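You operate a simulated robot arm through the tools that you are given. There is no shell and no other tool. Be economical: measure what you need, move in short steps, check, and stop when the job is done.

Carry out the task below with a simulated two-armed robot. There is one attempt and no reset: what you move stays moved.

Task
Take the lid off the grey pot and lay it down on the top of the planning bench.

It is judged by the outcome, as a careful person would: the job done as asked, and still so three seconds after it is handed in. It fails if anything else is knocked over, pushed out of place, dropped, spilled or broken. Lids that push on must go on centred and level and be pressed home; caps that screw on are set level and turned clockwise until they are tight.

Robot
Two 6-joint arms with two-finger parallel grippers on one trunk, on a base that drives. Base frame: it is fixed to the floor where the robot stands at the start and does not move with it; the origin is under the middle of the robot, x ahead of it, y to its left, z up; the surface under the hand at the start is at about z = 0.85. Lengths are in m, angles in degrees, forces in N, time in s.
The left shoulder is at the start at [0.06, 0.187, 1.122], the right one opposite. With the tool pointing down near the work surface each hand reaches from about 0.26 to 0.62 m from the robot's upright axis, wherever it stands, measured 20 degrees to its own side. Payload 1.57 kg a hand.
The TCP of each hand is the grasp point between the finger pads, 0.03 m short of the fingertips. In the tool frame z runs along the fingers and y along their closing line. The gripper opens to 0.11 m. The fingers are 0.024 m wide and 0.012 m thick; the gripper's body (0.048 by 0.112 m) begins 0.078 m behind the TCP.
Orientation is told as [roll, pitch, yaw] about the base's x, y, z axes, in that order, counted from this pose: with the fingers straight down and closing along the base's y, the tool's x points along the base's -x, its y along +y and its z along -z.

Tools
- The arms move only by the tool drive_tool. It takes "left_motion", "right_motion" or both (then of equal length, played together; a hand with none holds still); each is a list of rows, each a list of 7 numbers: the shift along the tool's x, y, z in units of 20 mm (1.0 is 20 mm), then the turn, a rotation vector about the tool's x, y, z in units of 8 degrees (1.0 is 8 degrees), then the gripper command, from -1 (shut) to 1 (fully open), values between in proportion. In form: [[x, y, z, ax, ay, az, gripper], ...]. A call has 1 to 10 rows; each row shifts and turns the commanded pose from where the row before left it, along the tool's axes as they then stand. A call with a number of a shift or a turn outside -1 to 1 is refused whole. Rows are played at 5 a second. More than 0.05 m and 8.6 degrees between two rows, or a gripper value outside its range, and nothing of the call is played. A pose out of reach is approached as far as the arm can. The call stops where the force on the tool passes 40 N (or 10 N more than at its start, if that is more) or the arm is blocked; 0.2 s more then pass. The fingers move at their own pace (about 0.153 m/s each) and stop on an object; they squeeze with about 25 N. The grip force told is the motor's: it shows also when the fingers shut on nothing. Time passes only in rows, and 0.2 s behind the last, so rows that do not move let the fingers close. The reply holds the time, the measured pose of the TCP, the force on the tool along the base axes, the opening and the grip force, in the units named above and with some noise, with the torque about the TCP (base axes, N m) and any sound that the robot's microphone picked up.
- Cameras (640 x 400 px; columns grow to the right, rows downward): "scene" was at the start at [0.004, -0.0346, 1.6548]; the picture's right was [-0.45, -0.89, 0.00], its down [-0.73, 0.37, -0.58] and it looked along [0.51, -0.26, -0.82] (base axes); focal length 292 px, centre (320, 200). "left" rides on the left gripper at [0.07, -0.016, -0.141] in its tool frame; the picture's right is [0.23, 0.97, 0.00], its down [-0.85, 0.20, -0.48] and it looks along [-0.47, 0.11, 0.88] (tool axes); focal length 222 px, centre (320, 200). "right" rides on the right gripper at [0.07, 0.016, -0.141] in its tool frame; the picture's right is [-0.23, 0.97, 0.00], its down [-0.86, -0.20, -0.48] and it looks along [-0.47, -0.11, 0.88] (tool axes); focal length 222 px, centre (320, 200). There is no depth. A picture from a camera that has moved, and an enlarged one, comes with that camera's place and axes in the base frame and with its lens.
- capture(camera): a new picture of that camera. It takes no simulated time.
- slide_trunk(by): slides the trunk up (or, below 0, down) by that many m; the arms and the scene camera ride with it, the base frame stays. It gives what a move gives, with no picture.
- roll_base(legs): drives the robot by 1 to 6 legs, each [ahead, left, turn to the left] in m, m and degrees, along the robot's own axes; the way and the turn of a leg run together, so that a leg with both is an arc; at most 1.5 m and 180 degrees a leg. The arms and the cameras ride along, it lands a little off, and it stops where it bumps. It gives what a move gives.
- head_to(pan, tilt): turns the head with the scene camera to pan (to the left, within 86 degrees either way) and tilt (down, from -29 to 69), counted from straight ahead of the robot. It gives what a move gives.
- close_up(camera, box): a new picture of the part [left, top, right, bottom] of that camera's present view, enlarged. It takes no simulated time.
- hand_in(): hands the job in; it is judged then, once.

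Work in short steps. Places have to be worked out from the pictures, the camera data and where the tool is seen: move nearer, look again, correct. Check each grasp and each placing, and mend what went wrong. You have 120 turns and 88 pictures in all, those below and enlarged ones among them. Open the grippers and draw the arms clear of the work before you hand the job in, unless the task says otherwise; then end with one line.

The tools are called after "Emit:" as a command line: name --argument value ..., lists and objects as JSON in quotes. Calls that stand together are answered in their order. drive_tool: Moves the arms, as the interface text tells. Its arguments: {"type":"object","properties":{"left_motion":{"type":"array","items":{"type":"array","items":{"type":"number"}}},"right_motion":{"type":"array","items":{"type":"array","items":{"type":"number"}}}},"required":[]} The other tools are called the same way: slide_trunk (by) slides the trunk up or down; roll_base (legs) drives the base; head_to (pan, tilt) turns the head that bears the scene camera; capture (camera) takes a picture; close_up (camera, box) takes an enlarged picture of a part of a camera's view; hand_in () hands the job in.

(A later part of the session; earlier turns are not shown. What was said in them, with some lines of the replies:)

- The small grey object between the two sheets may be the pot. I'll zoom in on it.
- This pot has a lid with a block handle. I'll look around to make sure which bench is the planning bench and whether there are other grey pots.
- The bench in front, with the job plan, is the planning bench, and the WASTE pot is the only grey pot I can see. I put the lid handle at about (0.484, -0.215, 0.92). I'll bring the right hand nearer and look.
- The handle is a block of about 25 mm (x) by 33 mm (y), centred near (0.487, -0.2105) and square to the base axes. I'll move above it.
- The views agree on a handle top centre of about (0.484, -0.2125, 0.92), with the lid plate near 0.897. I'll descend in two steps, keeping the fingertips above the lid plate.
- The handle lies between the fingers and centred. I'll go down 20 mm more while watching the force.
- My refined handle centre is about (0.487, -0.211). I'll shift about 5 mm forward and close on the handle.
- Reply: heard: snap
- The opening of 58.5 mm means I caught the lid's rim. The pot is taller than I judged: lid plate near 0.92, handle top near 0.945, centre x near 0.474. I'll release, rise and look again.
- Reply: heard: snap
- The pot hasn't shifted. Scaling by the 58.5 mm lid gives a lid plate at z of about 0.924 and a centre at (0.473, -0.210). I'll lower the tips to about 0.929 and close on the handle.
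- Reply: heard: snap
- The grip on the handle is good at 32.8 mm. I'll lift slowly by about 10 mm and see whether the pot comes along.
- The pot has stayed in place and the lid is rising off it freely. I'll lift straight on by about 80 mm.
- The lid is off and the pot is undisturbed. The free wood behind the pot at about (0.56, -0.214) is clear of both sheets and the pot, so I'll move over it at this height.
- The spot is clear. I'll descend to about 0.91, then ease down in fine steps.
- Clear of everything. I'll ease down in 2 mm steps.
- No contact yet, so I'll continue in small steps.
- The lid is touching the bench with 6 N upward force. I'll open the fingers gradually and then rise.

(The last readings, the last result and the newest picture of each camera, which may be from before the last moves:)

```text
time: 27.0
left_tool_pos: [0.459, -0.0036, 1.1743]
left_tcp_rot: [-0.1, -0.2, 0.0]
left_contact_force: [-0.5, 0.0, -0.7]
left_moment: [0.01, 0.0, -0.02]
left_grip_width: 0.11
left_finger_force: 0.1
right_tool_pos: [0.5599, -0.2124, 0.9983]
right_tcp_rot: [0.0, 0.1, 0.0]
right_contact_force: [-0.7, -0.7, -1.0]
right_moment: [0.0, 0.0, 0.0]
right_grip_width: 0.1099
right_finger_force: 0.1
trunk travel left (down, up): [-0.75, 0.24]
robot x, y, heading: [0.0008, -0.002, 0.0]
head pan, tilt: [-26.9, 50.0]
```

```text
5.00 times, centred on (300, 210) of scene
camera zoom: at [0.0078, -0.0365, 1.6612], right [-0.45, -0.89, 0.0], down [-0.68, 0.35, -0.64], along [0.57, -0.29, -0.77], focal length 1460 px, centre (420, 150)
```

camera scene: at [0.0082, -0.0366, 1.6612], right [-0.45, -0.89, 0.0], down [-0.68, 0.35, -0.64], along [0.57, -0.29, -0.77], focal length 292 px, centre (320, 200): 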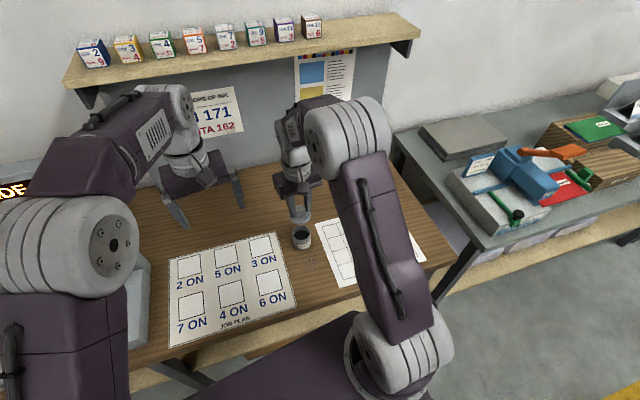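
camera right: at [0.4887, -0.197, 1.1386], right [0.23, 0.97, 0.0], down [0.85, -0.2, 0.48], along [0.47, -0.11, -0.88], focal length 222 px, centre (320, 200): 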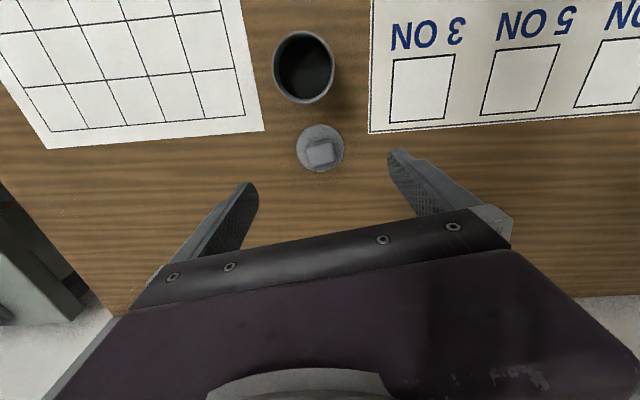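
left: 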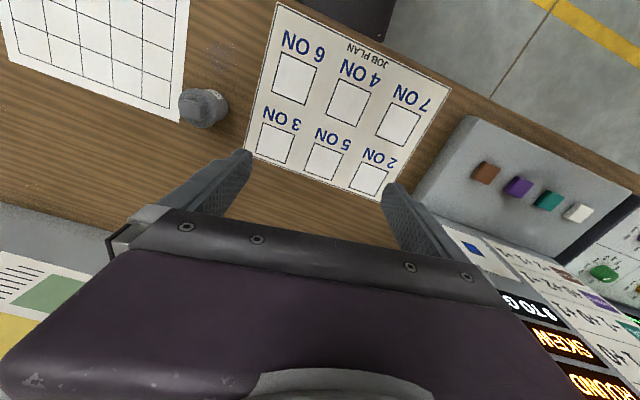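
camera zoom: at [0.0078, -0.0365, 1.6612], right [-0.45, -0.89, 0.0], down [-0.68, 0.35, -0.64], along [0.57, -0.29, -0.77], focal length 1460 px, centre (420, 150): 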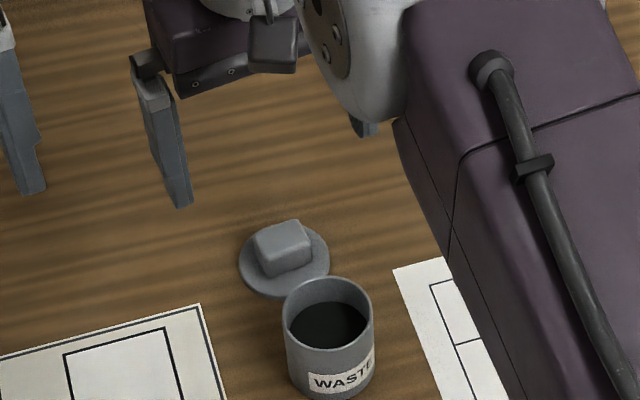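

The lid lies flat on the bench and the pot stands untouched. I'll raise the right hand and draw it back clear.

Emit:
drive_tool --right_motion '[[0, 0, -0.9, 0, 0, 0, 1], [0, 0, -0.9, 0, 0, 0, 1], [0, 0, -0.9, 0, 0, 0, 1], [0, 0, -0.9, 0, 0, 0, 1], [0, 0, -0.9, 0, 0, 0, 1], [0.9, -0.6, -0.4, 0, 0, 0, 1], [0.9, -0.6, -0.4, 0, 0, 0, 1], [0.9, -0.6, -0.4, 0, 0, 0, 1], [0.9, -0.6, -0.4, 0, 0, 0, 1], [0.9, -0.6, -0.4, 0, 0, 0, 1]]'

Emit:
drive_tool --right_motion '[[0.9, -0.9, 0, 0, 0, 0, 1], [0.9, -0.9, 0, 0, 0, 0, 1], [0.9, -0.9, 0, 0, 0, 0, 1], [0.9, -0.9, 0, 0, 0, 0, 1], [0.9, -0.9, 0, 0, 0, 0, 1], [0, 0, 0, 0, 0, 0, 1]]'

Emit:
capture --camera "scene"

```text
time: 29.2
left_tool_pos: [0.4589, -0.003, 1.1738]
left_tcp_rot: [-0.1, -0.1, 0.0]
left_contact_force: [0.8, -0.2, 0.1]
left_moment: [-0.01, -0.02, 0.02]
left_grip_width: 0.1099
left_finger_force: 0.0
right_tool_pos: [0.4704, -0.2763, 1.1299]
right_tcp_rot: [0.0, -0.2, 0.0]
right_contact_force: [-0.4, -0.2, -0.5]
right_moment: [-0.01, 0.0, 0.03]
right_grip_width: 0.11
right_finger_force: 0.1
trunk travel left (down, up): [-0.75, 0.24]
robot x, y, heading: [-0.0006, 0.001, 0.1]
head pan, tilt: [-26.9, 50.0]
```

```text
time: 30.6
left_tool_pos: [0.4614, -0.0043, 1.174]
left_tcp_rot: [-0.1, 0.0, 0.0]
left_contact_force: [-0.1, 0.7, -0.6]
left_moment: [0.0, 0.03, 0.0]
left_grip_width: 0.1101
left_finger_force: 0.2
right_tool_pos: [0.382, -0.3654, 1.1279]
right_tcp_rot: [0.0, 0.0, -0.1]
right_contact_force: [0.5, -0.4, -0.3]
right_moment: [-0.01, 0.04, -0.02]
right_grip_width: 0.1099
right_finger_force: 0.1
trunk travel left (down, up): [-0.75, 0.24]
robot x, y, heading: [0.0009, -0.0012, -0.1]
head pan, tilt: [-26.9, 50.0]
```

```text
49 pictures are left
camera scene: at [0.0089, -0.0363, 1.6612], right [-0.45, -0.89, 0.0], down [-0.68, 0.35, -0.64], along [0.57, -0.29, -0.77], focal length 292 px, centre (320, 200)
```

scene: 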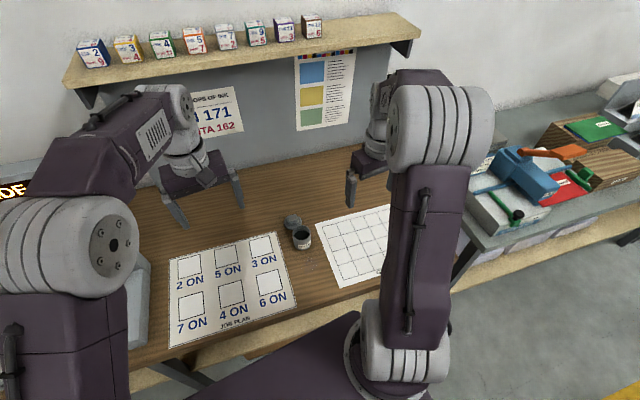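

The lid is on the bench, nothing else has moved, and both hands are open and clear, so I'll hand in.

Emit:
hand_in

```text
The job is handed in.
```

The lid is off the grey WASTE pot and lies flat on the planning bench just behind it; I've handed the job in.
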